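You operate a simulated robot arm through the tools that you are given. There is no shell and no other tool. Be economical: measure what you need, move in short steps, check, and stop when the job is done.

Carry out the task below with a simulated robot arm. There is one attempt and no reset: what you move stays moved.

Task
Set the hanging camera to Manual and 50 mm, focus till the screen says Sharp, take a photo.
Fine: the print below it, by the green button; height and slide cranks stay as they are.

The check looks at the end state, three seconds after you hand in, the way a careful person would. Anything else that was tipped, shoved, dropped, spilled or broken makes it a failure.

Robot
A 7-joint arm with a two-finger gripper, on a carriage that runs on a rail from [2, 1190] to [-2, -1190] (x, y) and turns from -123 to 209 degrees about z. Base frame: it is fixed where the carriage stands at the start and does not move with it; the origin is on the floor, on the carriage's upright axis, x ahead of it, y to its left, z up. Readings come in mm, degrees, newtons and seconds.
Its first joint turns from -149.0 to 149.0 degrees. Places, roughly: crank box screen [700, 800, 900]; green remote button [500, 500, 800]; hanging camera focus lever [600, 400, 1400]; hanging camera mode dial [600, 400, 1500]; hanging camera zoom lever [600, 400, 1400]; height crank [600, 900, 800]; slide crank [500, 700, 800]. Payload 2.45 kg.
Tool frame: the origin (TCP) lies between the finger pads and is the grasp point; the fingertips stand 26 mm ahead of it; z points along the fingers, y is the line along which they close. Largest opening 96 mm; the body of the gripper starts 69 mm behind the TCP.
Orientation is told as [roll, pitch, yaw] about the base's x, y, z axes, in that order, counted from this pose: with the fingers straight down and closing along the base's y, the tool's x points along the base's -x, its y along +y and its z along -z.

Tools
- The arm moves only by the tool apply_moves. Its argument "series" is a list that holds one entry, the list of rows, each a list of 6 numbers: the shift along the base's x, y, z in units of 30 mm (1.0 is 30 mm), then the turn, a rotation vector about the base's x, y, z in units of 8 degrees (1.0 is 8 degrees). In form: [[[tx, ty, tz, ax, ay, az], ...]]. A call has 1 to 12 rows; each row shifts and turns the commanded pose from where the row before left it. "jaw" is the gripper command, from -1 (shut) to 1 (fully open), values between in proportion, set as the call begins (left out, the last holds). A call with a number of a shift or a turn outside -1 to 1 is refused whole. Rows are played at 5 a second. More than 50 mm and 8.6 degrees between two rows, or a gripper value outside its range, and nothing of the call is played. Where a pose cannot be reached the arm comes as near as it can. A force on the tool above 40 N (or 10 N above the force at the start of the call, whichever is more), or a blocked arm, ends the call early, and 0.2 s more pass. Each finger halts on what it meets, pressing with about 44 N; the grip force reading is that of the motor and also rises with nothing between the fingers. The clock runs only during rows and for 0.2 s after the last one: add rows that do not move to give the fingers time. The reply holds the time, the measured pose of the TCP, the force on the tool along the base axes, the opening and the grip force, in the units named above and with some noise, with the torque about the TCP (base axes, N m) and any sound that the robot's microphone picked up.
- Cameras (640 x 400 px; columns grow to the right, rows downward): "scene" is now at [30, 215.2, 1471.1]; the picture's right is [0.48, -0.88, 0.00], its down [-0.28, -0.15, -0.95] and it looks along [0.83, 0.45, -0.32] (base axes); focal length 282 px, centre (320, 200). "wrist" rides on the gripper at [82, 3, -98] in the tool frame; the picture's right is [-0.04, 1.00, 0.00], its down [-0.73, -0.03, -0.68] and it looks along [-0.68, -0.03, 0.73] (tool axes); focal length 256 px, centre (320, 200). There is no depth. A picture from a camera that has moved, and an enlarged one, comes with that camera's place and axes in the base frame and with its lens. The place of the scene camera against the robot may be out by one fixed shift of up to 18 mm in any direction.
- camera(camera): a new picture of that camera. It takes no simulated time.
- move_column(by): slides the trunk up (or, below 0, down) by that many mm; the arm and the scene camera ride with it, the base frame stays. It gives what a move gives, with no picture.
- roll_base(legs): drives the robot by 1 to 6 legs, each [ahead, left, turn to the left] in mm, mm and degrees, along the robot's own axes; the way and the turn of a leg run together, so that a leg with both is an arc; at most 1500 mm and 180 degrees a leg. The arm and the cameras ride along, it lands a little off, and it stops where it bumps. It keeps to its track: a leg is cut to what the track allows. It gives what a move gives.
- aim_head(pan, tilt): turns the head with the scene camera to pan (to the left, within 155 degrees either way) and tilt (down, from -29 to 69), counted from straight ahead of the robot. It gives what a move gives.
- close_up(camera, box): a new picture of the part [left, top, right, bottom] of that camera's present view, enlarged. It takes no simulated time.
- job_done(): hands the job in; it is judged then, once.

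Work in short steps. Places have to be worked out from the pictures, the camera data and where the tool is seen: move nearer, look again, correct. Check each grasp and each placing, and mend what went wrong. You have 120 turns and 90 pictures in all, those below and enlarged ones among them. Open the gripper and draw the arm clear of the work before you hand the job in, unless the task says otherwise; then end with one line.

The tools are called after "Request:" by a JSON object that holds its "api" and its "payload". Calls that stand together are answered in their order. apply_moves: Moves the arm, as the interface text tells. Its arguments: {"type":"object","properties":{"series":{"type":"array","items":{"type":"array","items":{"type":"array","items":{"type":"number"}}}},"jaw":{"type":"number"}},"required":["series"]} The other tools are called the same way: move_column (by) slides the trunk up or down; roll_base (legs) drives the base; aim_head (pan, tilt) turns the head that bears the scene camera; camera (camera) takes a picture; close_up (camera, box) takes an enlarged picture of a part of a camera's view; job_done () hands the job in.

At the start:

```text
t: 0.0
tcp_pos: [362.0, 549.8, 1001.2]
ee_rot: [0.1, 0.0, 0.0]
ft_force: [-0.5, 0.8, 0.3]
wrist_torque: [0.0, 0.03, 0.01]
grip_width: 96.0
grasp_force: 0.0
trunk travel left (down, up): [-424.0, 286.0]
robot x, y, heading: [-0.7, 2.0, 0.2]
head pan, tilt: [28.5, 18.8]
```

scene: 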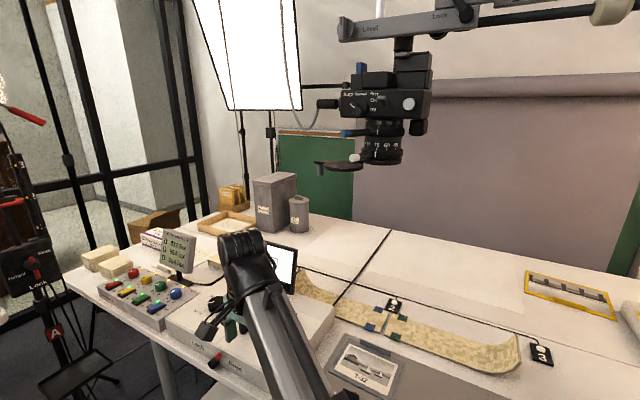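
wrist: 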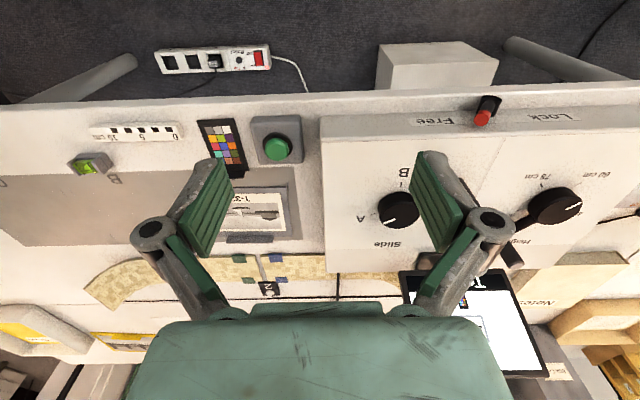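

The hanging camera is in view upper right; I zoom in on it and on the screens/boxes to read the labels.

Request:
{"api": "close_up", "payload": {"camera": "scene", "box": [300, 40, 460, 180]}}

Request:
{"api": "close_up", "payload": {"camera": "scene", "box": [60, 210, 360, 400]}}

Request:
{"api": "close_up", "payload": {"camera": "wrist", "box": [60, 80, 640, 400]}}

```text
2.86 times, centred on (380, 110) of scene
camera zoom: at [30.0, 215.2, 1471.1], right [0.48, -0.88, 0.0], down [-0.28, -0.15, -0.95], along [0.83, 0.45, -0.32], focal length 804 px, centre (149, 457)
```

zoom: 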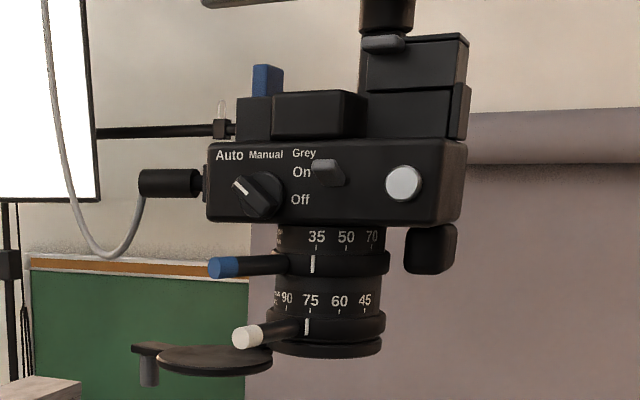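

```text
2.11 times, centred on (210, 305) of scene
camera zoom: at [30.0, 215.2, 1471.1], right [0.48, -0.88, 0.0], down [-0.28, -0.15, -0.95], along [0.83, 0.45, -0.32], focal length 593 px, centre (552, -21)
```

zoom: 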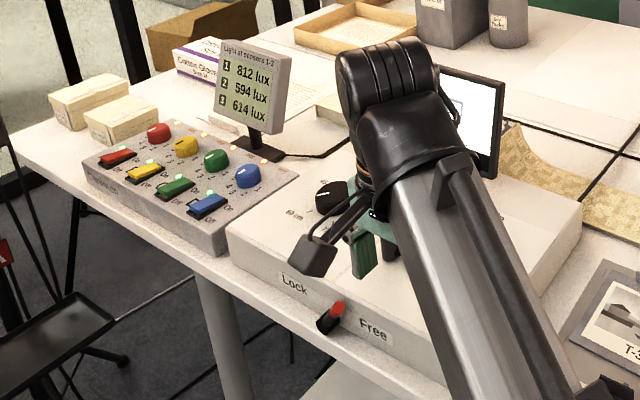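

```text
1.10 times, centred on (350, 240) of wrist
camera zoom: at [280.6, 553.7, 1097.9], right [0.04, 1.0, 0.0], down [0.73, -0.03, 0.68], along [0.68, -0.03, -0.73], focal length 282 px, centre (287, 156)
```

zoom: 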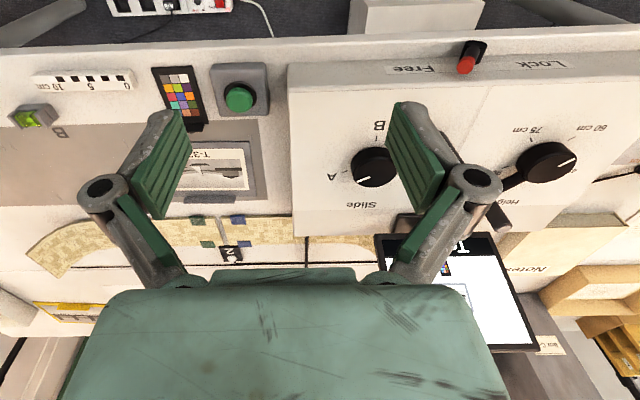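

Dial reads toward Auto, blue lever is the zoom ring (at 35), white lever the focus ring (at 75). I'll raise the arm in front of the camera's height, well short of it, and turn the tool to point forwards.

Request:
{"api": "apply_moves", "payload": {"series": [[[0, 0, 1, 0, 0, 0], [0, 0, 1, 0, 0, 0], [0, 0, 1, 0, -1, 0], [0, 0, 1, 0, -1, 0], [0, 0, 1, 0, -1, 0], [0, 0, 1, 0, -1, 0], [0, 0, 1, 0, -1, 0], [0, 0, 1, 0, -1, 0]]]}}

Request:
{"api": "camera", "payload": {"camera": "scene"}}

Request:
{"api": "camera", "payload": {"camera": "wrist"}}

```text
t: 1.8
tcp_pos: [372.7, 566.9, 1204.7]
ee_rot: [0.1, -48.1, 0.0]
ft_force: [0.4, -0.3, 0.5]
wrist_torque: [-0.04, 0.02, -0.01]
grip_width: 96.1
grasp_force: 0.2
out of reach, approached as far as the arm can: row 1, 2
trunk travel left (down, up): [-424.0, 286.0]
robot x, y, heading: [-2.6, -1.5, 0.0]
head pan, tilt: [28.5, 18.8]
```

```text
84 pictures are left
camera scene: at [30.2, 215.3, 1471.1], right [0.48, -0.88, 0.0], down [-0.28, -0.15, -0.95], along [0.83, 0.45, -0.32], focal length 282 px, centre (320, 200)
```

scene: 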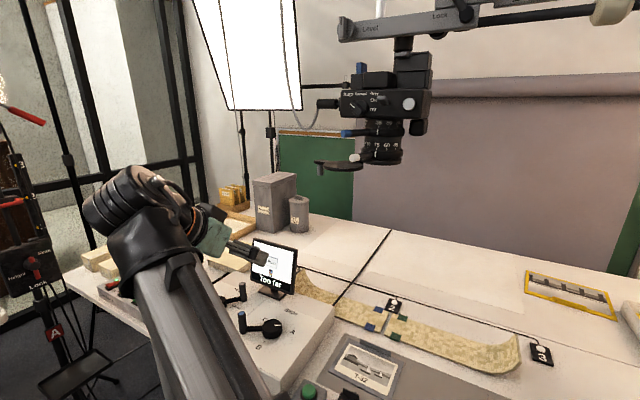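

```text
83 pictures are left
camera wrist: at [243.8, 570.4, 1208.6], right [0.03, 1.0, 0.03], down [-0.02, -0.03, 1.0], along [1.0, -0.03, 0.01], focal length 256 px, centre (320, 200)
```

wrist: 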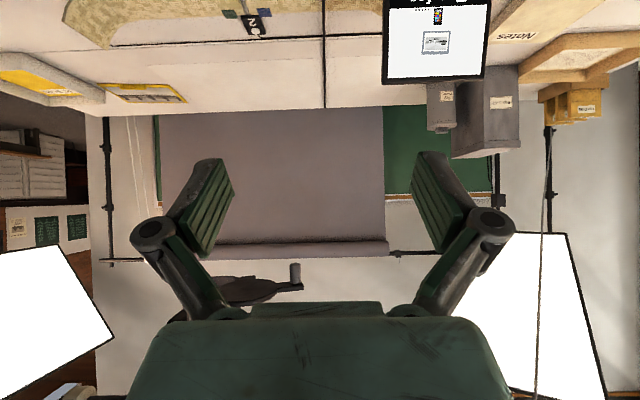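

The screen reads "Too far" now. I keep going up, turning the rest of the way to horizontal.

Request:
{"api": "apply_moves", "payload": {"series": [[[0, 0, 1, 0, -1, 0], [0, 0, 1, 0, -1, 0], [0, 0, 1, 0, -1, 0], [0, 0, 1, 0, -1, 0], [0, 0, 1, 0, -1, 0], [0, 0, 1, 0, -0.25, 0]]]}}

Request:
{"api": "camera", "payload": {"camera": "scene"}}

Request:
{"api": "camera", "payload": {"camera": "wrist"}}

```text
t: 3.2
tcp_pos: [372.0, 567.7, 1384.2]
ee_rot: [-177.1, -89.9, 177.2]
ft_force: [0.7, 1.0, 0.0]
wrist_torque: [0.03, -0.03, -0.02]
grip_width: 95.7
grasp_force: 0.0
trunk travel left (down, up): [-424.0, 286.0]
robot x, y, heading: [1.7, 3.2, -0.1]
head pan, tilt: [28.5, 18.8]
```

```text
82 pictures are left
camera scene: at [30.0, 215.3, 1471.1], right [0.48, -0.88, 0.0], down [-0.28, -0.15, -0.95], along [0.83, 0.45, -0.32], focal length 282 px, centre (320, 200)
```

scene: 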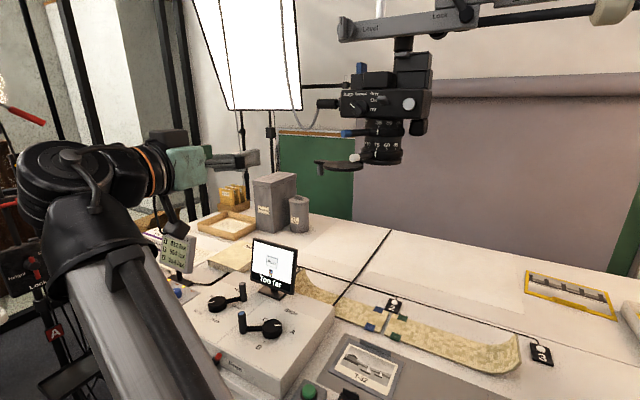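

```text
81 pictures are left
camera wrist: at [272.7, 570.7, 1301.3], right [0.0, 1.0, 0.04], down [-0.68, -0.03, 0.73], along [0.73, -0.03, 0.68], focal length 256 px, centre (320, 200)
```

wrist: 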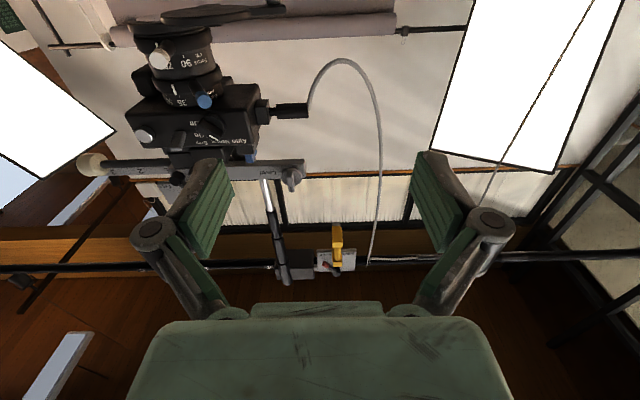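

Both cameras now see the hanging camera; I enlarge the wrist view to triangulate its controls, and read the screen.

Request:
{"api": "close_up", "payload": {"camera": "wrist", "box": [80, 0, 320, 190]}}

Request:
{"api": "close_up", "payload": {"camera": "scene", "box": [230, 225, 330, 305]}}

```text
2.11 times, centred on (200, 95) of wrist
camera zoom: at [272.7, 570.7, 1301.3], right [0.0, 1.0, 0.04], down [-0.68, -0.03, 0.73], along [0.73, -0.03, 0.68], focal length 539 px, centre (573, 421)
```

zoom: 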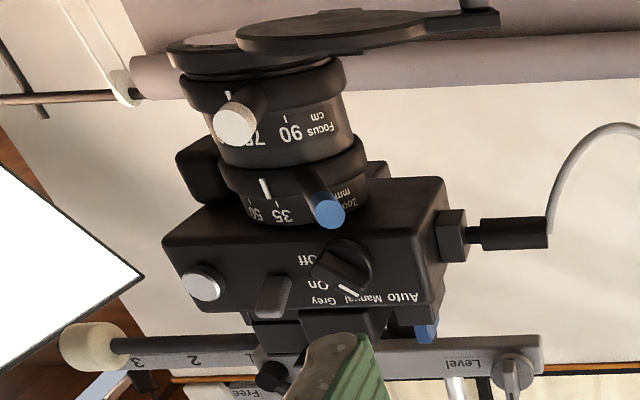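

```text
5.00 times, centred on (280, 265) of scene
camera zoom: at [30.0, 215.3, 1471.1], right [0.48, -0.88, 0.0], down [-0.28, -0.15, -0.95], along [0.83, 0.45, -0.32], focal length 1408 px, centre (520, -125)
```

zoom: 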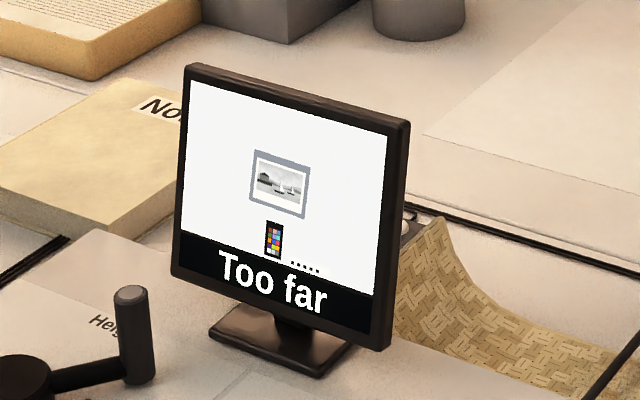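

Rough positions: dial ≈ [572,425,1447], blue lever tip ≈ [550,439,1408], white lever tip ≈ [540,415,1362], lens axis ≈ [624,385]; the face looks along −x. I move the tool in front of it, well short, for a second wrist view.

Request:
{"api": "apply_moves", "payload": {"series": [[[0.4, -1, 0.2, 0, 0, 0], [0.4, -1, 0.1, 0, 0, 0], [0.4, -1, 0.1, 0, 0, 0], [0.4, -1, 0, 0, 0, 0], [0.3, -0.4, 0, 0, 0, 0], [0, 0, 0, 0, 0, 0]]]}}

Request:
{"api": "close_up", "payload": {"camera": "wrist", "box": [180, 0, 500, 200]}}

Request:
{"api": "camera", "payload": {"camera": "scene"}}

```text
t: 4.6
tcp_pos: [428.8, 434.5, 1395.6]
ee_rot: [-49.2, -89.9, 49.1]
ft_force: [-0.5, 0.2, 0.4]
wrist_torque: [-0.02, 0.0, 0.0]
grip_width: 95.8
grasp_force: 0.1
trunk travel left (down, up): [-424.0, 286.0]
robot x, y, heading: [0.9, 1.0, -0.1]
head pan, tilt: [28.5, 18.8]
```

```text
2.00 times, centred on (340, 100) of wrist
camera zoom: at [329.9, 438.0, 1313.8], right [0.0, 1.0, 0.04], down [-0.68, -0.03, 0.73], along [0.73, -0.03, 0.68], focal length 512 px, centre (280, 400)
```

zoom: 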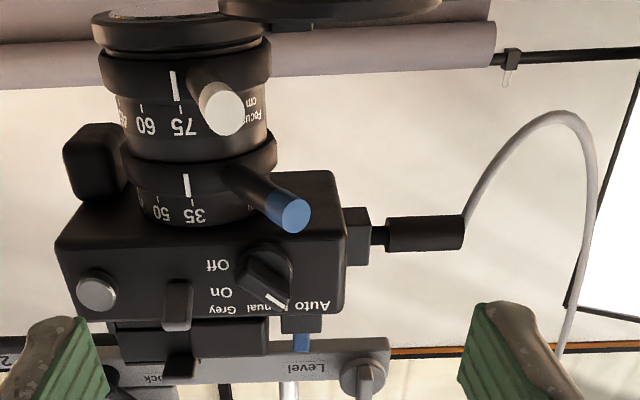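

```text
77 pictures are left
camera scene: at [30.1, 215.2, 1471.1], right [0.48, -0.88, 0.0], down [-0.28, -0.15, -0.95], along [0.83, 0.45, -0.32], focal length 282 px, centre (320, 200)
```

scene: 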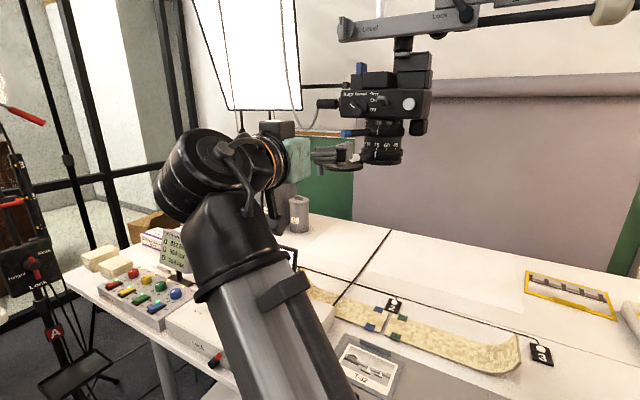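

Wrist-only stereo agrees: dial [573,424,1449], blue tip [550,439,1408], white tip [542,414,1363]. Zoom lever first (it also frees room for the dial): shut fingers, go to the +y side of the blue lever.

Request:
{"api": "apply_moves", "payload": {"series": [[[0, 0.8, 0.4, 0, 0, 0], [0, 0.8, 0, 0, 0, 0], [0.7, 0, 0, 0, 0, 0], [0.7, 0, 0, 0, 0, 0], [0.7, 0, 0, 0, 0, 0], [0.7, 0, 0, 0, 0, 0], [0.8, 0, 0, 0, 0, 0], [0, 0, 0, 0, 0, 0]]], "jaw": -1}}

Request:
{"api": "camera", "payload": {"camera": "wrist"}}

Request:
{"api": "close_up", "payload": {"camera": "scene", "box": [300, 40, 460, 180]}}

```text
t: 6.4
tcp_pos: [537.6, 484.5, 1406.8]
ee_rot: [44.2, -90.0, -44.1]
ft_force: [-0.8, 0.7, -0.7]
wrist_torque: [-0.03, 0.02, 0.02]
grip_width: 0.1
grasp_force: 28.4
trunk travel left (down, up): [-424.0, 286.0]
robot x, y, heading: [-0.4, -3.3, 0.2]
head pan, tilt: [28.5, 18.8]
```

```text
76 pictures are left
camera wrist: at [438.8, 486.1, 1325.5], right [0.0, 1.0, 0.04], down [-0.68, -0.03, 0.73], along [0.73, -0.03, 0.68], focal length 256 px, centre (320, 200)
```

wrist: 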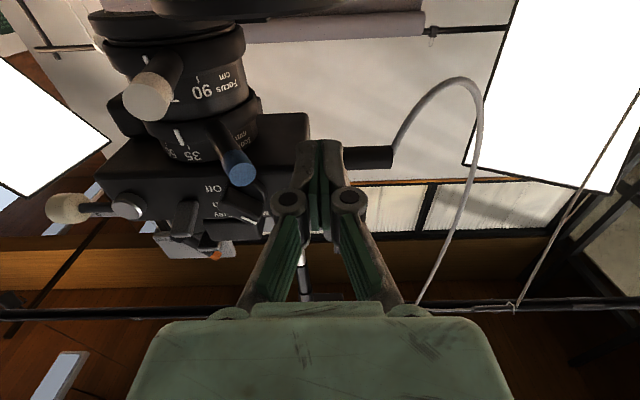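

```text
2.86 times, centred on (380, 110) of scene
camera zoom: at [30.2, 215.2, 1471.1], right [0.48, -0.88, 0.0], down [-0.28, -0.15, -0.95], along [0.83, 0.45, -0.32], focal length 804 px, centre (149, 457)
```

zoom: 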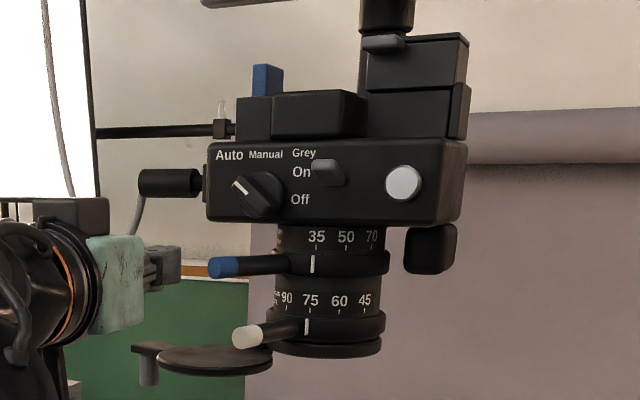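

Fingertips are beside the blue lever at its height, clear on the +y side. I push toward −y gently and check.

Request:
{"api": "apply_moves", "payload": {"series": [[[0, -0.5, 0, 0, 0, 0], [0, -0.4, 0, 0, 0, 0], [0, -0.4, 0, 0, 0, 0], [0, -0.4, 0, 0, 0, 0], [0, -0.4, 0, 0, 0, 0], [0, 0, 0, 0, 0, 0]]]}}

Request:
{"api": "close_up", "payload": {"camera": "scene", "box": [300, 40, 460, 180]}}

```text
t: 7.8
tcp_pos: [535.9, 417.3, 1407.0]
ee_rot: [-72.5, -90.0, 72.3]
ft_force: [0.6, 0.4, -0.1]
wrist_torque: [-0.01, 0.0, 0.01]
grip_width: 0.0
grasp_force: 28.3
trunk travel left (down, up): [-424.0, 286.0]
robot x, y, heading: [-1.5, -0.5, 0.2]
head pan, tilt: [28.5, 18.8]
```

```text
2.86 times, centred on (380, 110) of scene
camera zoom: at [30.0, 215.1, 1471.1], right [0.48, -0.88, 0.0], down [-0.28, -0.15, -0.95], along [0.83, 0.45, -0.32], focal length 804 px, centre (149, 457)
```

zoom: 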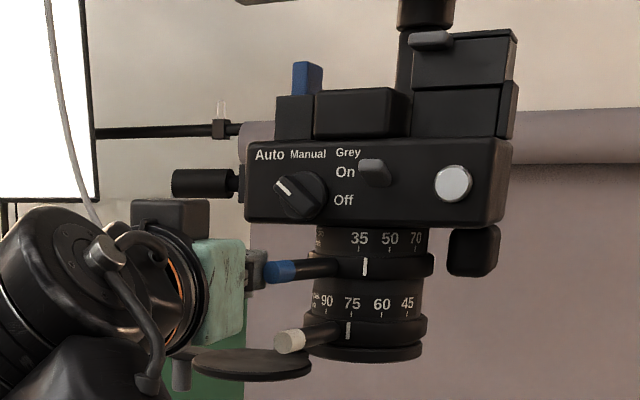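

The lever turned a bit, but the whole camera body slid toward −y as well. I back off and look at the full scene to learn what moved and whether a lock is free.

Request:
{"api": "apply_moves", "payload": {"series": [[[0, 0.5, 0, 0, 0, 0], [0, 1, 0, 0, 0, 0], [-1, 0.8, 0, 0, 0, 0], [-1, 0, 0, 0, 0, 0], [-1, 1, 0, 0, 0, 0], [-1, 1, 0, 0, 0, 0]]]}}

Request:
{"api": "camera", "payload": {"camera": "scene"}}

Request:
{"api": "close_up", "payload": {"camera": "scene", "box": [300, 0, 640, 180]}}

Request:
{"api": "close_up", "payload": {"camera": "scene", "box": [160, 230, 360, 390]}}

```text
t: 9.2
tcp_pos: [416.6, 550.0, 1406.0]
ee_rot: [6.2, -90.0, -6.3]
ft_force: [-0.3, 0.6, 0.6]
wrist_torque: [0.0, 0.0, 0.02]
grip_width: 0.0
grasp_force: 28.3
trunk travel left (down, up): [-424.0, 286.0]
robot x, y, heading: [-0.1, -0.6, -0.1]
head pan, tilt: [28.5, 18.8]
```

```text
73 pictures are left
camera scene: at [30.3, 215.2, 1471.1], right [0.48, -0.88, 0.0], down [-0.28, -0.15, -0.95], along [0.83, 0.45, -0.32], focal length 282 px, centre (320, 200)
```

scene: 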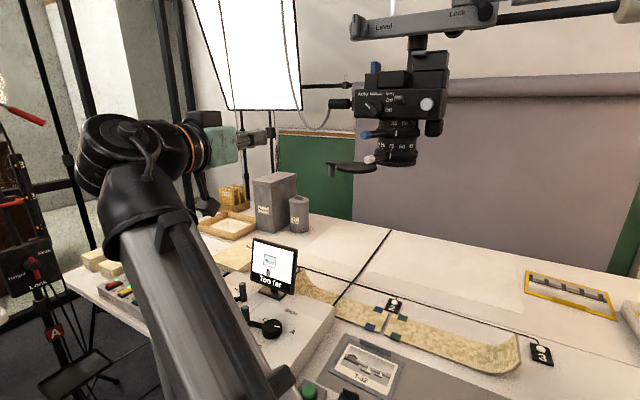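

```text
1.88 times, centred on (470, 90) of scene
camera zoom: at [30.3, 215.2, 1471.1], right [0.48, -0.88, 0.0], down [-0.28, -0.15, -0.95], along [0.83, 0.45, -0.32], focal length 530 px, centre (38, 407)
```

zoom: 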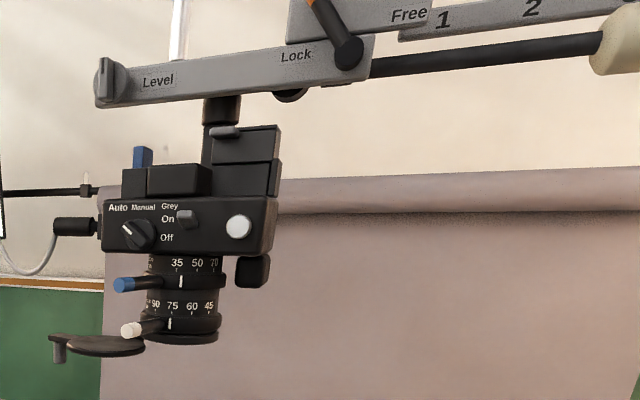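

```text
2.50 times, centred on (260, 310) of scene
camera zoom: at [30.3, 215.2, 1471.1], right [0.48, -0.88, 0.0], down [-0.28, -0.15, -0.95], along [0.83, 0.45, -0.32], focal length 704 px, centre (470, -75)
```

zoom: 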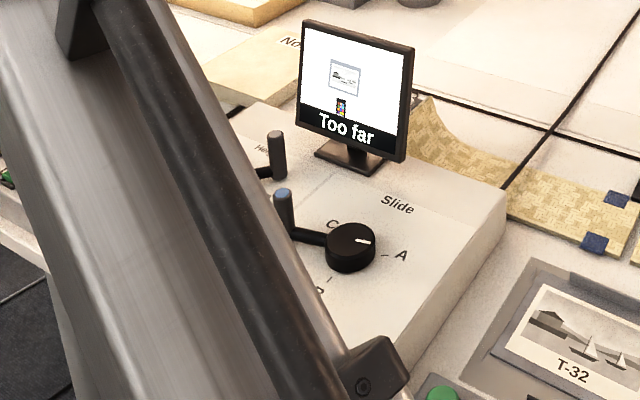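

The camera is on a freely back-driving slide, so pushing sideways moves it (≈30 mm toward −y, I'll bring it back). Instead I'll grip the levers and turn about the lens axis exactly. Pre-grasp: yaw −25°, in line with the blue lever, half-open.

Request:
{"api": "apply_moves", "payload": {"series": [[[0.3, -0.8, 0, 0, 0, -0.8], [0.3, -0.8, 0, 0, 0, -0.8], [0.3, -0.8, 0, 0, 0, -0.8], [0.3, -0.8, 0.1, 0, 0, -0.8], [0.3, -0.7, 0, 0, 0, 0], [0, 0, 0, 0, 0, 0]]], "jaw": 0.1}}

Request:
{"api": "close_up", "payload": {"camera": "wrist", "box": [160, 0, 480, 200]}}

Request:
{"api": "close_up", "payload": {"camera": "scene", "box": [300, 40, 460, 180]}}

```text
t: 10.6
tcp_pos: [461.9, 431.5, 1411.9]
ee_rot: [81.1, -90.0, -106.8]
ft_force: [0.1, 0.3, 0.3]
wrist_torque: [0.0, 0.04, 0.03]
grip_width: 52.8
grasp_force: 0.1
trunk travel left (down, up): [-424.0, 286.0]
robot x, y, heading: [0.5, 2.2, -0.1]
head pan, tilt: [28.5, 18.8]
```

```text
2.00 times, centred on (320, 100) of wrist
camera zoom: at [374.1, 476.7, 1328.8], right [0.43, 0.9, 0.04], down [-0.62, 0.27, 0.73], along [0.65, -0.34, 0.68], focal length 512 px, centre (320, 400)
```

zoom: 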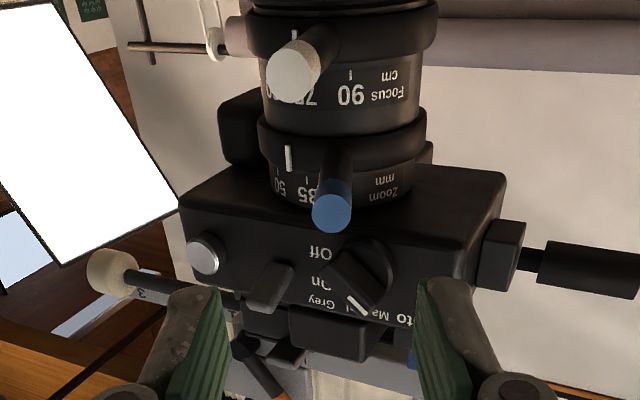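

```text
2.86 times, centred on (380, 110) of scene
camera zoom: at [30.1, 215.1, 1471.1], right [0.48, -0.88, 0.0], down [-0.28, -0.15, -0.95], along [0.83, 0.45, -0.32], focal length 804 px, centre (149, 457)
```

zoom: 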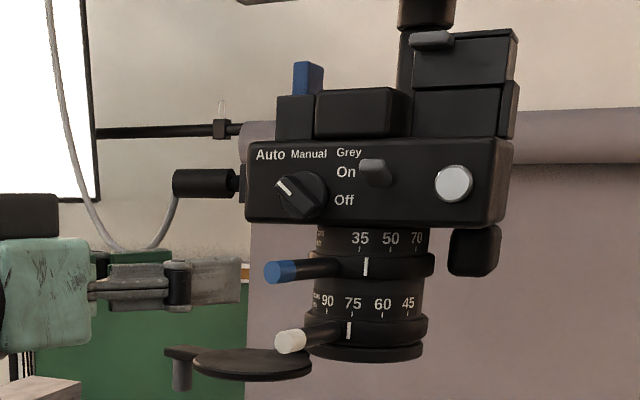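

Lever tip now at ≈[544,396.5,1408], nearly in line with the tool. I advance along it so the pads straddle its outer half, still open.

Request:
{"api": "apply_moves", "payload": {"series": [[[0.76, -0.33, -0.04, 0, 0, 0], [0.76, -0.33, -0.03, 0, 0, 0], [0.77, -0.33, -0.03, 0, 0, 0], [0.77, -0.33, -0.03, 0, 0, -0.12], [0, 0, 0, 0, 0, 0]]]}}

Request:
{"api": "close_up", "payload": {"camera": "wrist", "box": [160, 50, 480, 250]}}

Request:
{"api": "close_up", "payload": {"camera": "scene", "box": [300, 40, 460, 180]}}

```text
t: 11.8
tcp_pos: [554.3, 391.9, 1406.1]
ee_rot: [-133.7, -90.0, 107.1]
ft_force: [0.4, 0.6, -0.3]
wrist_torque: [0.01, 0.0, -0.01]
grip_width: 52.8
grasp_force: 0.1
trunk travel left (down, up): [-424.0, 286.0]
robot x, y, heading: [-1.1, 0.0, 0.1]
head pan, tilt: [28.5, 18.8]
```

```text
2.00 times, centred on (320, 150) of wrist
camera zoom: at [467.4, 438.9, 1324.5], right [0.45, 0.89, 0.04], down [-0.62, 0.28, 0.73], along [0.64, -0.35, 0.68], focal length 512 px, centre (320, 300)
```

zoom: 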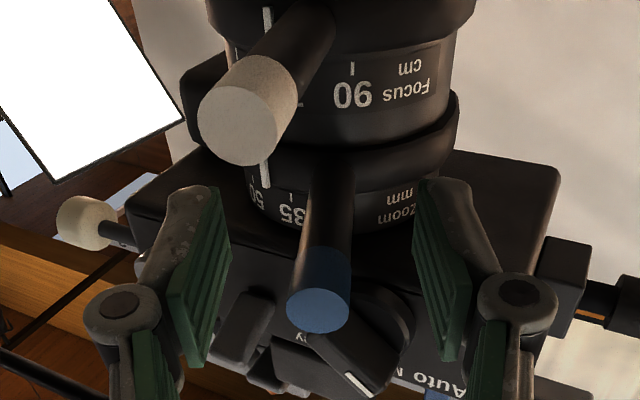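

```text
2.86 times, centred on (380, 110) of scene
camera zoom: at [30.2, 215.2, 1471.1], right [0.48, -0.88, 0.0], down [-0.28, -0.15, -0.95], along [0.83, 0.45, -0.32], focal length 804 px, centre (149, 457)
```

zoom: 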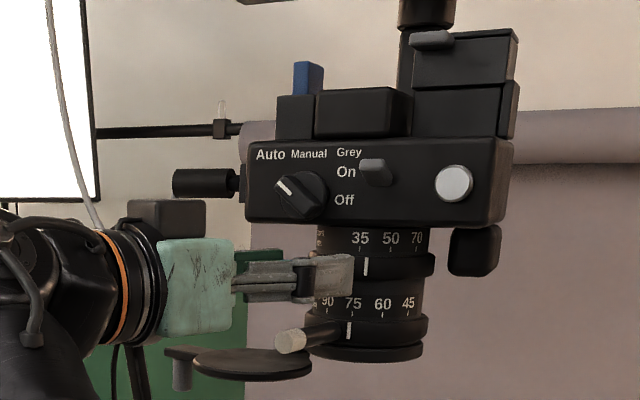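

The lever is centred between the pads. I close on it.

Request:
{"api": "apply_moves", "payload": {"series": [[[0, 0, 0, 0, 0, 0], [0, 0, 0, 0, 0, 0], [0, 0, 0, 0, 0, 0]]], "jaw": -1}}

Request:
{"api": "close_up", "payload": {"camera": "scene", "box": [300, 40, 460, 180]}}

```text
t: 12.6
tcp_pos: [555.0, 393.7, 1405.9]
ee_rot: [-90.0, -90.0, 63.6]
ft_force: [9.7, 1.5, 4.1]
wrist_torque: [-0.14, -0.32, 0.58]
grip_width: 13.3
grasp_force: 39.5
trunk travel left (down, up): [-424.0, 286.0]
robot x, y, heading: [0.7, -2.4, -0.2]
head pan, tilt: [28.5, 18.8]
```

```text
2.86 times, centred on (380, 110) of scene
camera zoom: at [31.3, 215.4, 1471.1], right [0.48, -0.88, 0.0], down [-0.28, -0.15, -0.95], along [0.83, 0.45, -0.32], focal length 804 px, centre (149, 457)
```

zoom: 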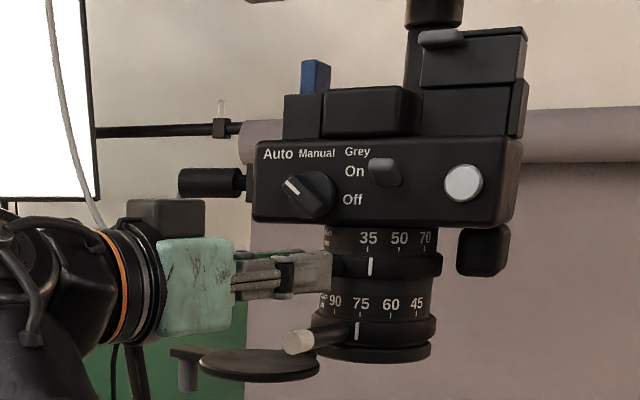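

Gripped (13 mm). Now I turn the tool about the lens axis (≈[624,352]) by 25° counter-clockwise, in small arcs.

Request:
{"api": "apply_moves", "payload": {"series": [[[-0.113, -0.207, 0, 0, 0, 0.625], [-0.093, -0.217, 0, 0, 0, 0.625], [-0.073, -0.22, 0, 0, 0, 0.625], [-0.057, -0.23, 0, 0, 0, 0.625], [-0.033, -0.23, 0, 0, 0, 0.625], [0, 0, 0, 0, 0, 0]]]}}

Request:
{"api": "close_up", "payload": {"camera": "scene", "box": [300, 40, 460, 180]}}

Request:
{"api": "camera", "payload": {"camera": "wrist"}}

```text
t: 14.0
tcp_pos: [546.7, 358.8, 1404.7]
ee_rot: [-1.8, -89.8, 0.3]
ft_force: [24.4, -1.6, 6.4]
wrist_torque: [0.0, -0.27, -0.05]
grip_width: 13.3
grasp_force: 39.8
trunk travel left (down, up): [-424.0, 286.0]
robot x, y, heading: [-1.0, 1.1, 0.1]
head pan, tilt: [28.5, 18.8]
```

```text
2.86 times, centred on (380, 110) of scene
camera zoom: at [33.5, 214.6, 1471.1], right [0.48, -0.88, 0.0], down [-0.29, -0.15, -0.95], along [0.83, 0.45, -0.32], focal length 804 px, centre (149, 457)
```

zoom: 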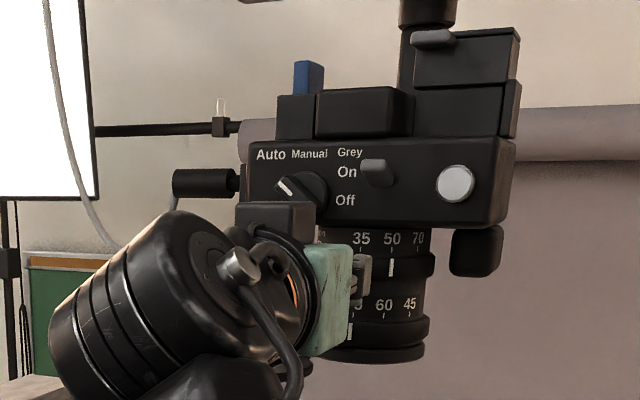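

```text
64 pictures are left
camera wrist: at [447.2, 364.1, 1323.4], right [0.03, 1.0, 0.04], down [-0.68, -0.01, 0.74], along [0.73, -0.05, 0.68], focal length 256 px, centre (320, 200)
```

wrist: 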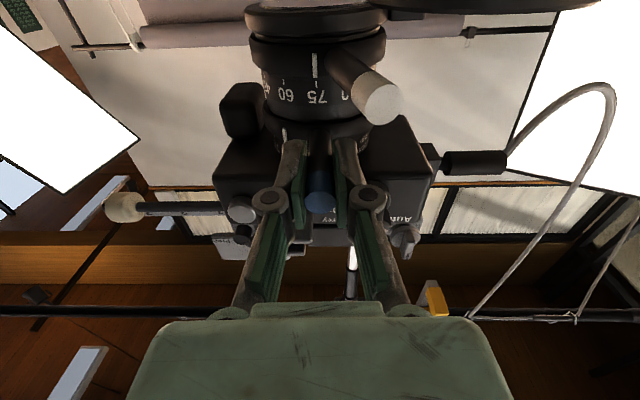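

Zoom index now sits at 50. Still holding the lever, I ease the x pull and drag the whole camera back +y, orientation held, checking that the ring doesn't turn.

Request:
{"api": "apply_moves", "payload": {"series": [[[0.07, 0, 0, 0, 0, 0], [0.03, 0.2, 0, 0, 0, 0], [0, 0.2, 0, 0, 0, 0], [0, 0.2, 0, 0, 0, 0], [0, 0.2, 0, 0, 0, 0], [0, 0, 0, 0, 0, 0]]]}}

Request:
{"api": "close_up", "payload": {"camera": "scene", "box": [300, 40, 460, 180]}}

```text
t: 15.4
tcp_pos: [547.1, 383.7, 1406.6]
ee_rot: [-1.0, -89.8, -0.5]
ft_force: [1.2, 0.7, -5.5]
wrist_torque: [0.0, 0.94, 0.13]
grip_width: 13.2
grasp_force: 40.1
trunk travel left (down, up): [-424.0, 286.0]
robot x, y, heading: [0.5, -0.3, -0.1]
head pan, tilt: [28.5, 18.8]
```

```text
2.86 times, centred on (380, 110) of scene
camera zoom: at [30.5, 215.8, 1471.0], right [0.48, -0.88, 0.0], down [-0.28, -0.15, -0.95], along [0.83, 0.45, -0.32], focal length 804 px, centre (149, 457)
```

zoom: 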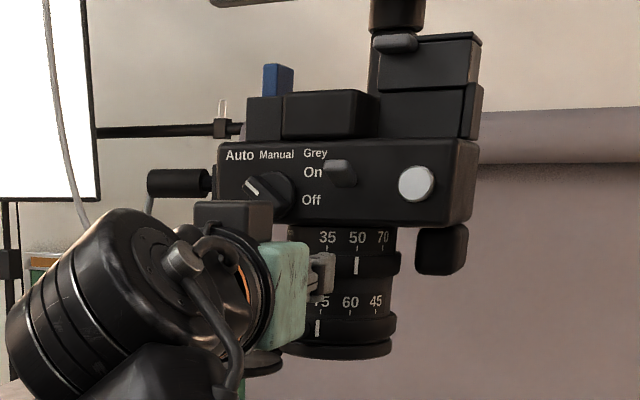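

It follows nicely and zoom stays at 50. About 7.5 mm remain.

Request:
{"api": "apply_moves", "payload": {"series": [[[0, 0.13, 0, 0, 0, 0], [0, 0.12, 0, 0, 0, 0], [0, 0, 0, 0, 0, 0], [0, 0, 0, 0, 0, 0]]]}}

Request:
{"api": "close_up", "payload": {"camera": "scene", "box": [300, 40, 460, 180]}}

```text
t: 16.4
tcp_pos: [546.8, 391.9, 1405.8]
ee_rot: [-155.1, -89.9, 153.4]
ft_force: [-1.1, 0.5, -4.1]
wrist_torque: [0.0, 0.3, 0.15]
grip_width: 13.3
grasp_force: 40.1
trunk travel left (down, up): [-424.0, 286.0]
robot x, y, heading: [0.4, -0.8, -0.1]
head pan, tilt: [28.5, 18.8]
```

```text
2.86 times, centred on (380, 110) of scene
camera zoom: at [30.1, 215.6, 1471.1], right [0.48, -0.88, 0.0], down [-0.28, -0.15, -0.95], along [0.83, 0.45, -0.32], focal length 804 px, centre (149, 457)
```

zoom: 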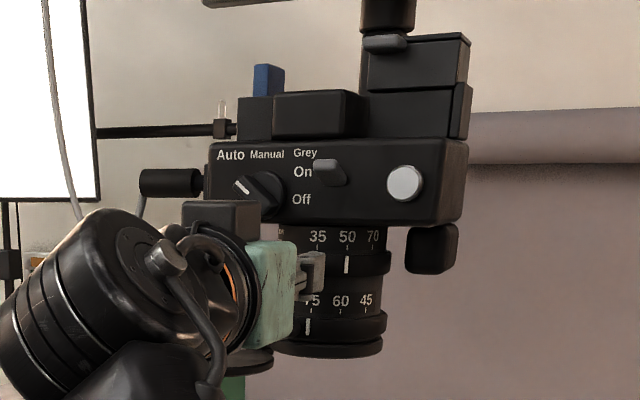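

Slide is back within ~1 mm. I release and back straight off.

Request:
{"api": "apply_moves", "payload": {"series": [[[0, 0, 0, 0, 0, 0], [0, 0, 0, 0, 0, 0], [-0.8, 0, 0, 0, 0, 0], [-0.8, 0, 0, 0, 0, 0], [-0.8, 0, 0, 0, 0, 0], [-0.8, 0.2, 0, 0, 0, 0], [0, 0, 0, 0, 0, 0]]], "jaw": 0}}

Request:
{"api": "close_up", "payload": {"camera": "scene", "box": [300, 40, 460, 180]}}

Request:
{"api": "close_up", "payload": {"camera": "wrist", "box": [160, 0, 480, 200]}}

```text
t: 18.0
tcp_pos: [449.6, 397.9, 1406.5]
ee_rot: [158.6, -90.0, -160.0]
ft_force: [0.2, -0.6, 0.1]
wrist_torque: [0.02, 0.02, 0.02]
grip_width: 48.0
grasp_force: 0.1
trunk travel left (down, up): [-424.0, 286.0]
robot x, y, heading: [3.0, -5.6, -0.1]
head pan, tilt: [28.5, 18.8]
```

```text
2.86 times, centred on (380, 110) of scene
camera zoom: at [29.8, 215.3, 1471.1], right [0.48, -0.88, 0.0], down [-0.28, -0.15, -0.95], along [0.83, 0.45, -0.32], focal length 804 px, centre (149, 457)
```

zoom: 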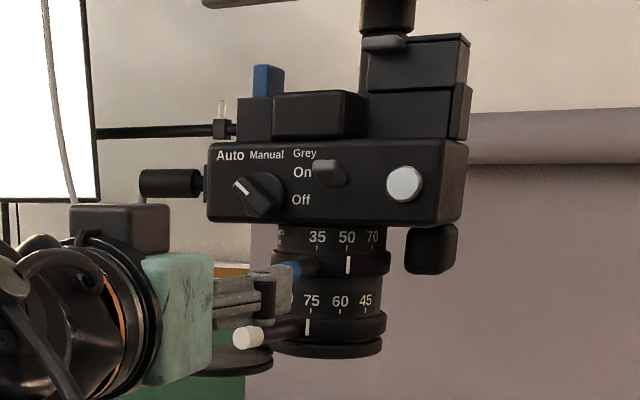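

```text
2.00 times, centred on (320, 100) of wrist
camera zoom: at [350.8, 402.4, 1324.9], right [0.03, 1.0, 0.04], down [-0.68, -0.01, 0.73], along [0.73, -0.05, 0.68], focal length 512 px, centre (320, 400)
```

zoom: 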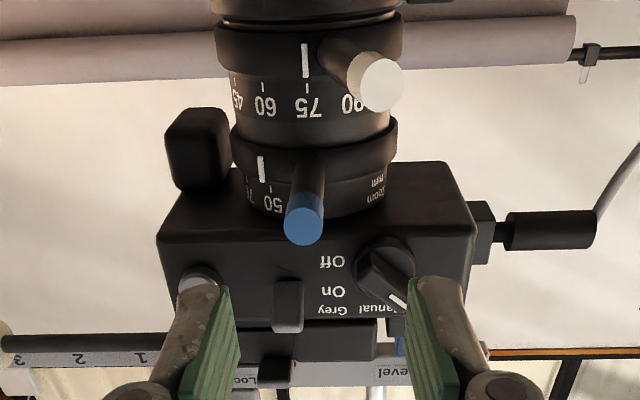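

Camera restored exactly, zoom at 50. Next the dial: move in front of it and roll the tool −45° so the fingers will close across its bar.

Request:
{"api": "apply_moves", "payload": {"series": [[[0, 0.2, 0.5, -0.95, 0, 0], [0, 0.2, 0.4, -0.95, 0, 0], [0.2, 0.2, 0.3, -0.95, 0, 0], [0.2, 0.2, 0.2, -0.95, 0, 0], [0.2, 0.1, 0.0, -0.95, 0, 0], [0, 0, 0, -0.9, 0, 0], [0, 0, 0, 0, 0, 0]]], "jaw": -0.3}}

Request:
{"api": "camera", "payload": {"camera": "wrist"}}

Request:
{"api": "close_up", "payload": {"camera": "scene", "box": [300, 40, 460, 180]}}

```text
t: 19.6
tcp_pos: [469.1, 428.4, 1445.1]
ee_rot: [-91.6, -44.7, 90.0]
ft_force: [-0.2, -0.6, 0.1]
wrist_torque: [-0.01, 0.01, 0.0]
grip_width: 33.5
grasp_force: 0.1
out of reach, approached as far as the arm can: row 2
trunk travel left (down, up): [-424.0, 286.0]
robot x, y, heading: [-0.3, -1.1, -0.1]
head pan, tilt: [28.5, 18.8]
```

```text
59 pictures are left
camera wrist: at [370.2, 373.3, 1383.7], right [0.03, 0.73, -0.68], down [-0.68, 0.51, 0.52], along [0.73, 0.45, 0.51], focal length 256 px, centre (320, 200)
```

wrist: 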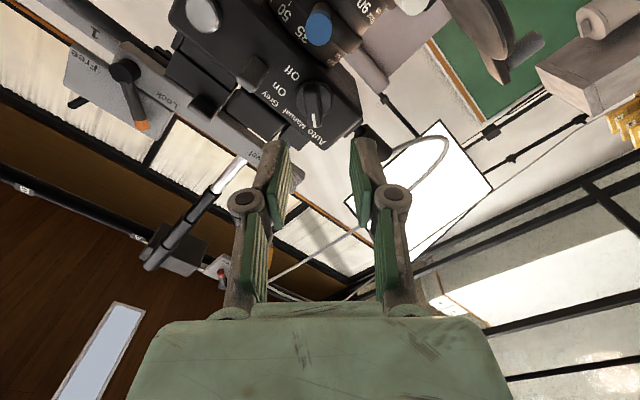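

```text
2.86 times, centred on (380, 110) of scene
camera zoom: at [30.0, 215.2, 1471.1], right [0.48, -0.88, 0.0], down [-0.28, -0.15, -0.95], along [0.83, 0.45, -0.32], focal length 804 px, centre (149, 457)
```

zoom: 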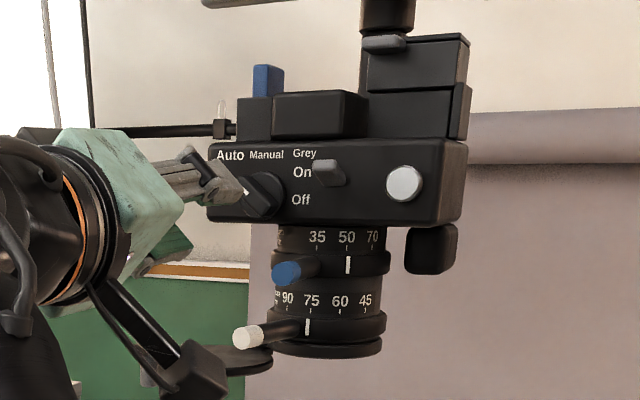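

Let me enlarge the dial in the wrist view to check its bar's angle and centre against the fingers.

Request:
{"api": "close_up", "payload": {"camera": "wrist", "box": [240, 50, 400, 150]}}

```text
4.00 times, centred on (320, 100) of wrist
camera zoom: at [370.2, 373.3, 1383.7], right [0.03, 0.73, -0.68], down [-0.68, 0.51, 0.52], along [0.73, 0.45, 0.51], focal length 1024 px, centre (320, 600)
```

zoom: 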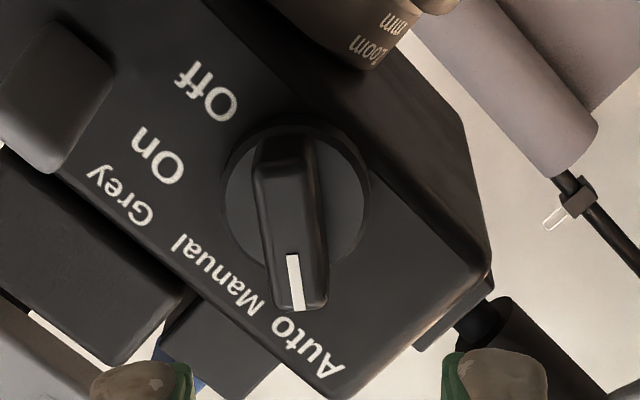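

The bar is nearly aligned with my closing plane, centre ≈[566,422,1451]. I centre on it and advance until the fingertips overlap the bar, stopping short of the disc.

Request:
{"api": "apply_moves", "payload": {"series": [[[0.3, -0.21, 0.2, 0, 0, 0], [0.5, 0, 0, 0, 0, 0], [0.6, 0, 0, 0, 0, 0], [0.6, 0, 0, 0, 0, 0], [0.4, 0, 0, 0, 0, 0], [0, 0, 0, 0, 0, 0]]]}}

Request:
{"api": "camera", "payload": {"camera": "wrist"}}

Request:
{"api": "close_up", "payload": {"camera": "scene", "box": [330, 60, 430, 140]}}

```text
t: 21.0
tcp_pos: [542.1, 420.0, 1451.1]
ee_rot: [-91.6, -44.8, 89.9]
ft_force: [-0.5, 0.1, 0.1]
wrist_torque: [0.01, -0.01, 0.01]
grip_width: 33.6
grasp_force: 0.1
trunk travel left (down, up): [-424.0, 286.0]
robot x, y, heading: [-0.1, -3.2, 0.0]
head pan, tilt: [28.5, 18.8]
```

```text
56 pictures are left
camera wrist: at [443.0, 366.6, 1389.1], right [0.03, 0.73, -0.68], down [-0.68, 0.51, 0.52], along [0.73, 0.45, 0.51], focal length 256 px, centre (320, 200)
```

wrist: 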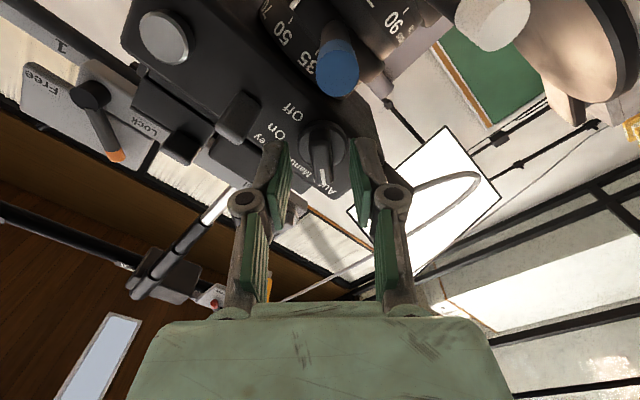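

```text
5.00 times, centred on (380, 100) of scene
camera zoom: at [30.1, 215.2, 1471.1], right [0.48, -0.88, 0.0], down [-0.28, -0.15, -0.95], along [0.83, 0.45, -0.32], focal length 1408 px, centre (20, 700)
```

zoom: 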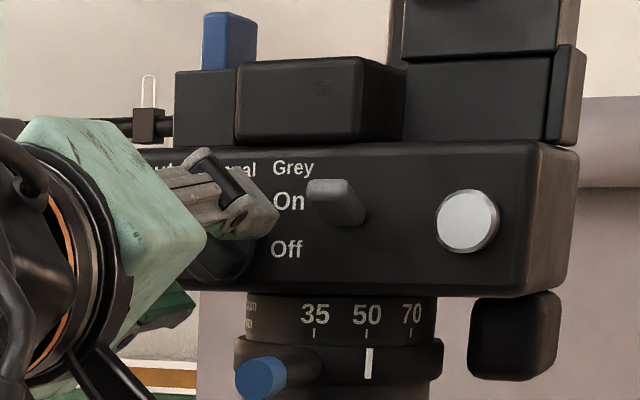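

Well centred; the bar top is at x≈570, so I advance 11 mm more in fine steps for engagement.

Request:
{"api": "apply_moves", "payload": {"series": [[[0.13, 0.05, 0, 0, 0, 0], [0.12, 0, 0, 0, 0, 0], [0.12, 0, 0, 0, 0, 0], [0, 0, 0, 0, 0, 0]]]}}

Request:
{"api": "close_up", "payload": {"camera": "wrist", "box": [240, 80, 400, 180]}}

```text
t: 22.0
tcp_pos: [551.8, 422.6, 1451.5]
ee_rot: [-91.6, -44.7, 90.0]
ft_force: [-0.7, 0.3, -0.7]
wrist_torque: [0.03, -0.01, 0.0]
grip_width: 33.7
grasp_force: 0.0
trunk travel left (down, up): [-424.0, 286.0]
robot x, y, heading: [-2.4, 1.8, 0.2]
head pan, tilt: [28.5, 18.8]
```

```text
4.00 times, centred on (320, 130) of wrist
camera zoom: at [453.7, 368.4, 1389.1], right [0.03, 0.73, -0.68], down [-0.68, 0.51, 0.52], along [0.73, 0.45, 0.51], focal length 1024 px, centre (320, 480)
```

zoom: 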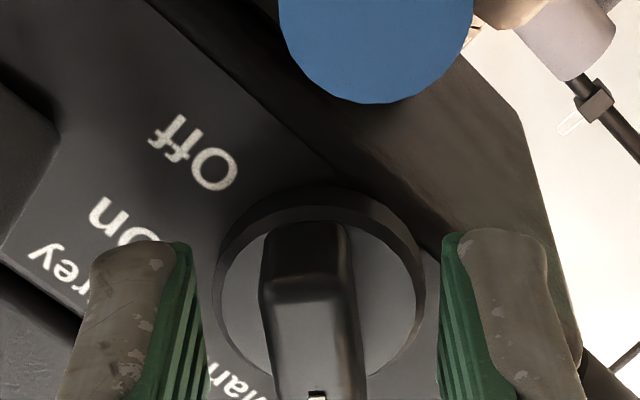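

Straddling the bar with no contact. 3 mm further, then close.

Request:
{"api": "apply_moves", "payload": {"series": [[[0.1, -0.02, 0.02, 0, 0, 0], [0, 0, 0, 0, 0, 0]]]}}

Request:
{"api": "apply_moves", "payload": {"series": [[[0, 0, 0, 0, 0, 0], [0, 0, 0, 0, 0, 0]]], "jaw": -1}}

Request:
{"api": "close_up", "payload": {"camera": "scene", "box": [300, 40, 460, 180]}}

Request:
{"api": "close_up", "payload": {"camera": "wrist", "box": [240, 80, 400, 180]}}

```text
t: 22.6
tcp_pos: [554.8, 422.1, 1451.0]
ee_rot: [-91.6, -44.8, 90.0]
ft_force: [-0.3, 0.0, 0.5]
wrist_torque: [0.03, 0.01, 0.0]
grip_width: 33.6
grasp_force: 0.0
trunk travel left (down, up): [-424.0, 286.0]
robot x, y, heading: [-0.3, 4.2, 0.1]
head pan, tilt: [28.5, 18.8]
```

```text
t: 23.2
tcp_pos: [555.3, 422.7, 1451.6]
ee_rot: [-91.5, -44.8, 89.9]
ft_force: [-1.4, 1.8, -1.3]
wrist_torque: [-0.01, 0.04, 0.31]
grip_width: 12.0
grasp_force: 38.9
trunk travel left (down, up): [-424.0, 286.0]
robot x, y, heading: [-1.6, 0.8, 0.1]
head pan, tilt: [28.5, 18.8]
```

```text
2.86 times, centred on (380, 110) of scene
camera zoom: at [29.8, 215.4, 1471.1], right [0.48, -0.88, 0.0], down [-0.28, -0.15, -0.95], along [0.83, 0.45, -0.32], focal length 804 px, centre (149, 457)
```

zoom: 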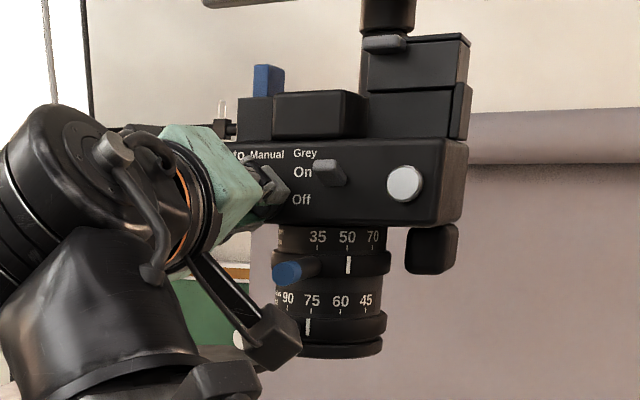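

```text
4.00 times, centred on (320, 130) of wrist
camera zoom: at [456.6, 367.9, 1389.5], right [0.03, 0.73, -0.68], down [-0.68, 0.51, 0.52], along [0.73, 0.45, 0.51], focal length 1024 px, centre (320, 480)
```

zoom: 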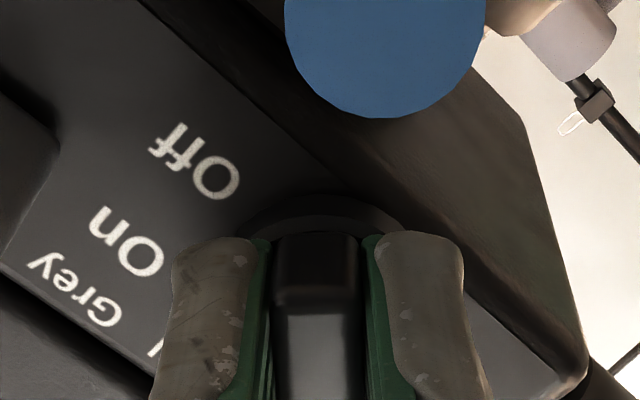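

Gripped firmly (12 mm), camera unmoved. I turn +45° about x, toward Manual.

Request:
{"api": "apply_moves", "payload": {"series": [[[0, 0, 0, 0.7, 0, 0], [0, 0, 0, 0.7, 0, 0], [0, 0, 0, 0.7, 0, 0], [0, 0, 0, 0.7, 0, 0], [0, 0, 0, 0.7, 0, 0], [0, 0, 0, 0.7, 0, 0], [0, 0, 0, 0.7, 0, 0], [0, 0, 0, 0.7, 0, 0], [0, 0, 0, 0, 0, 0]]]}}

Request:
{"api": "close_up", "payload": {"camera": "wrist", "box": [240, 80, 400, 180]}}

Request:
{"api": "close_up", "payload": {"camera": "scene", "box": [300, 40, 460, 180]}}

```text
t: 25.2
tcp_pos: [553.7, 423.4, 1452.2]
ee_rot: [-90.9, -89.6, 89.3]
ft_force: [-0.3, 5.5, -2.2]
wrist_torque: [0.02, -0.74, 0.35]
grip_width: 11.7
grasp_force: 38.7
trunk travel left (down, up): [-424.0, 286.0]
robot x, y, heading: [-2.8, 2.0, -0.2]
head pan, tilt: [28.5, 18.8]
```

```text
4.00 times, centred on (320, 130) of wrist
camera zoom: at [456.5, 427.8, 1369.5], right [0.03, 1.0, 0.03], down [-0.68, -0.01, 0.73], along [0.73, -0.04, 0.68], focal length 1024 px, centre (320, 480)
```

zoom: 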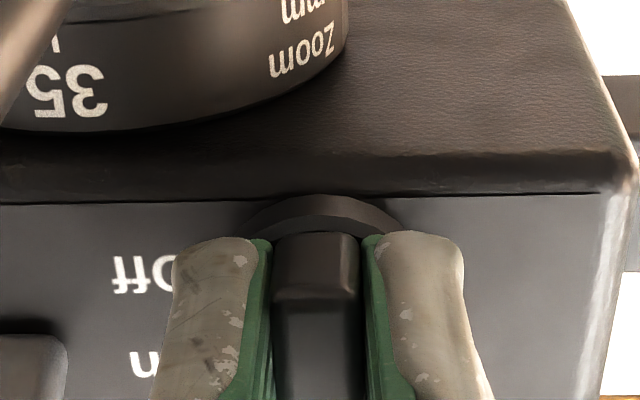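

```text
2.86 times, centred on (380, 110) of scene
camera zoom: at [30.0, 216.2, 1471.0], right [0.48, -0.88, 0.0], down [-0.28, -0.15, -0.95], along [0.83, 0.45, -0.32], focal length 804 px, centre (149, 457)
```

zoom: 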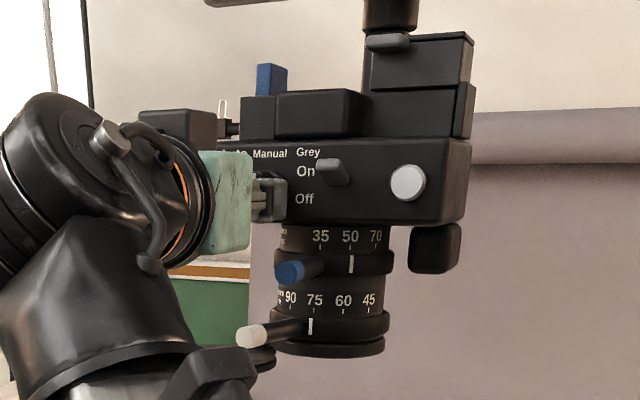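

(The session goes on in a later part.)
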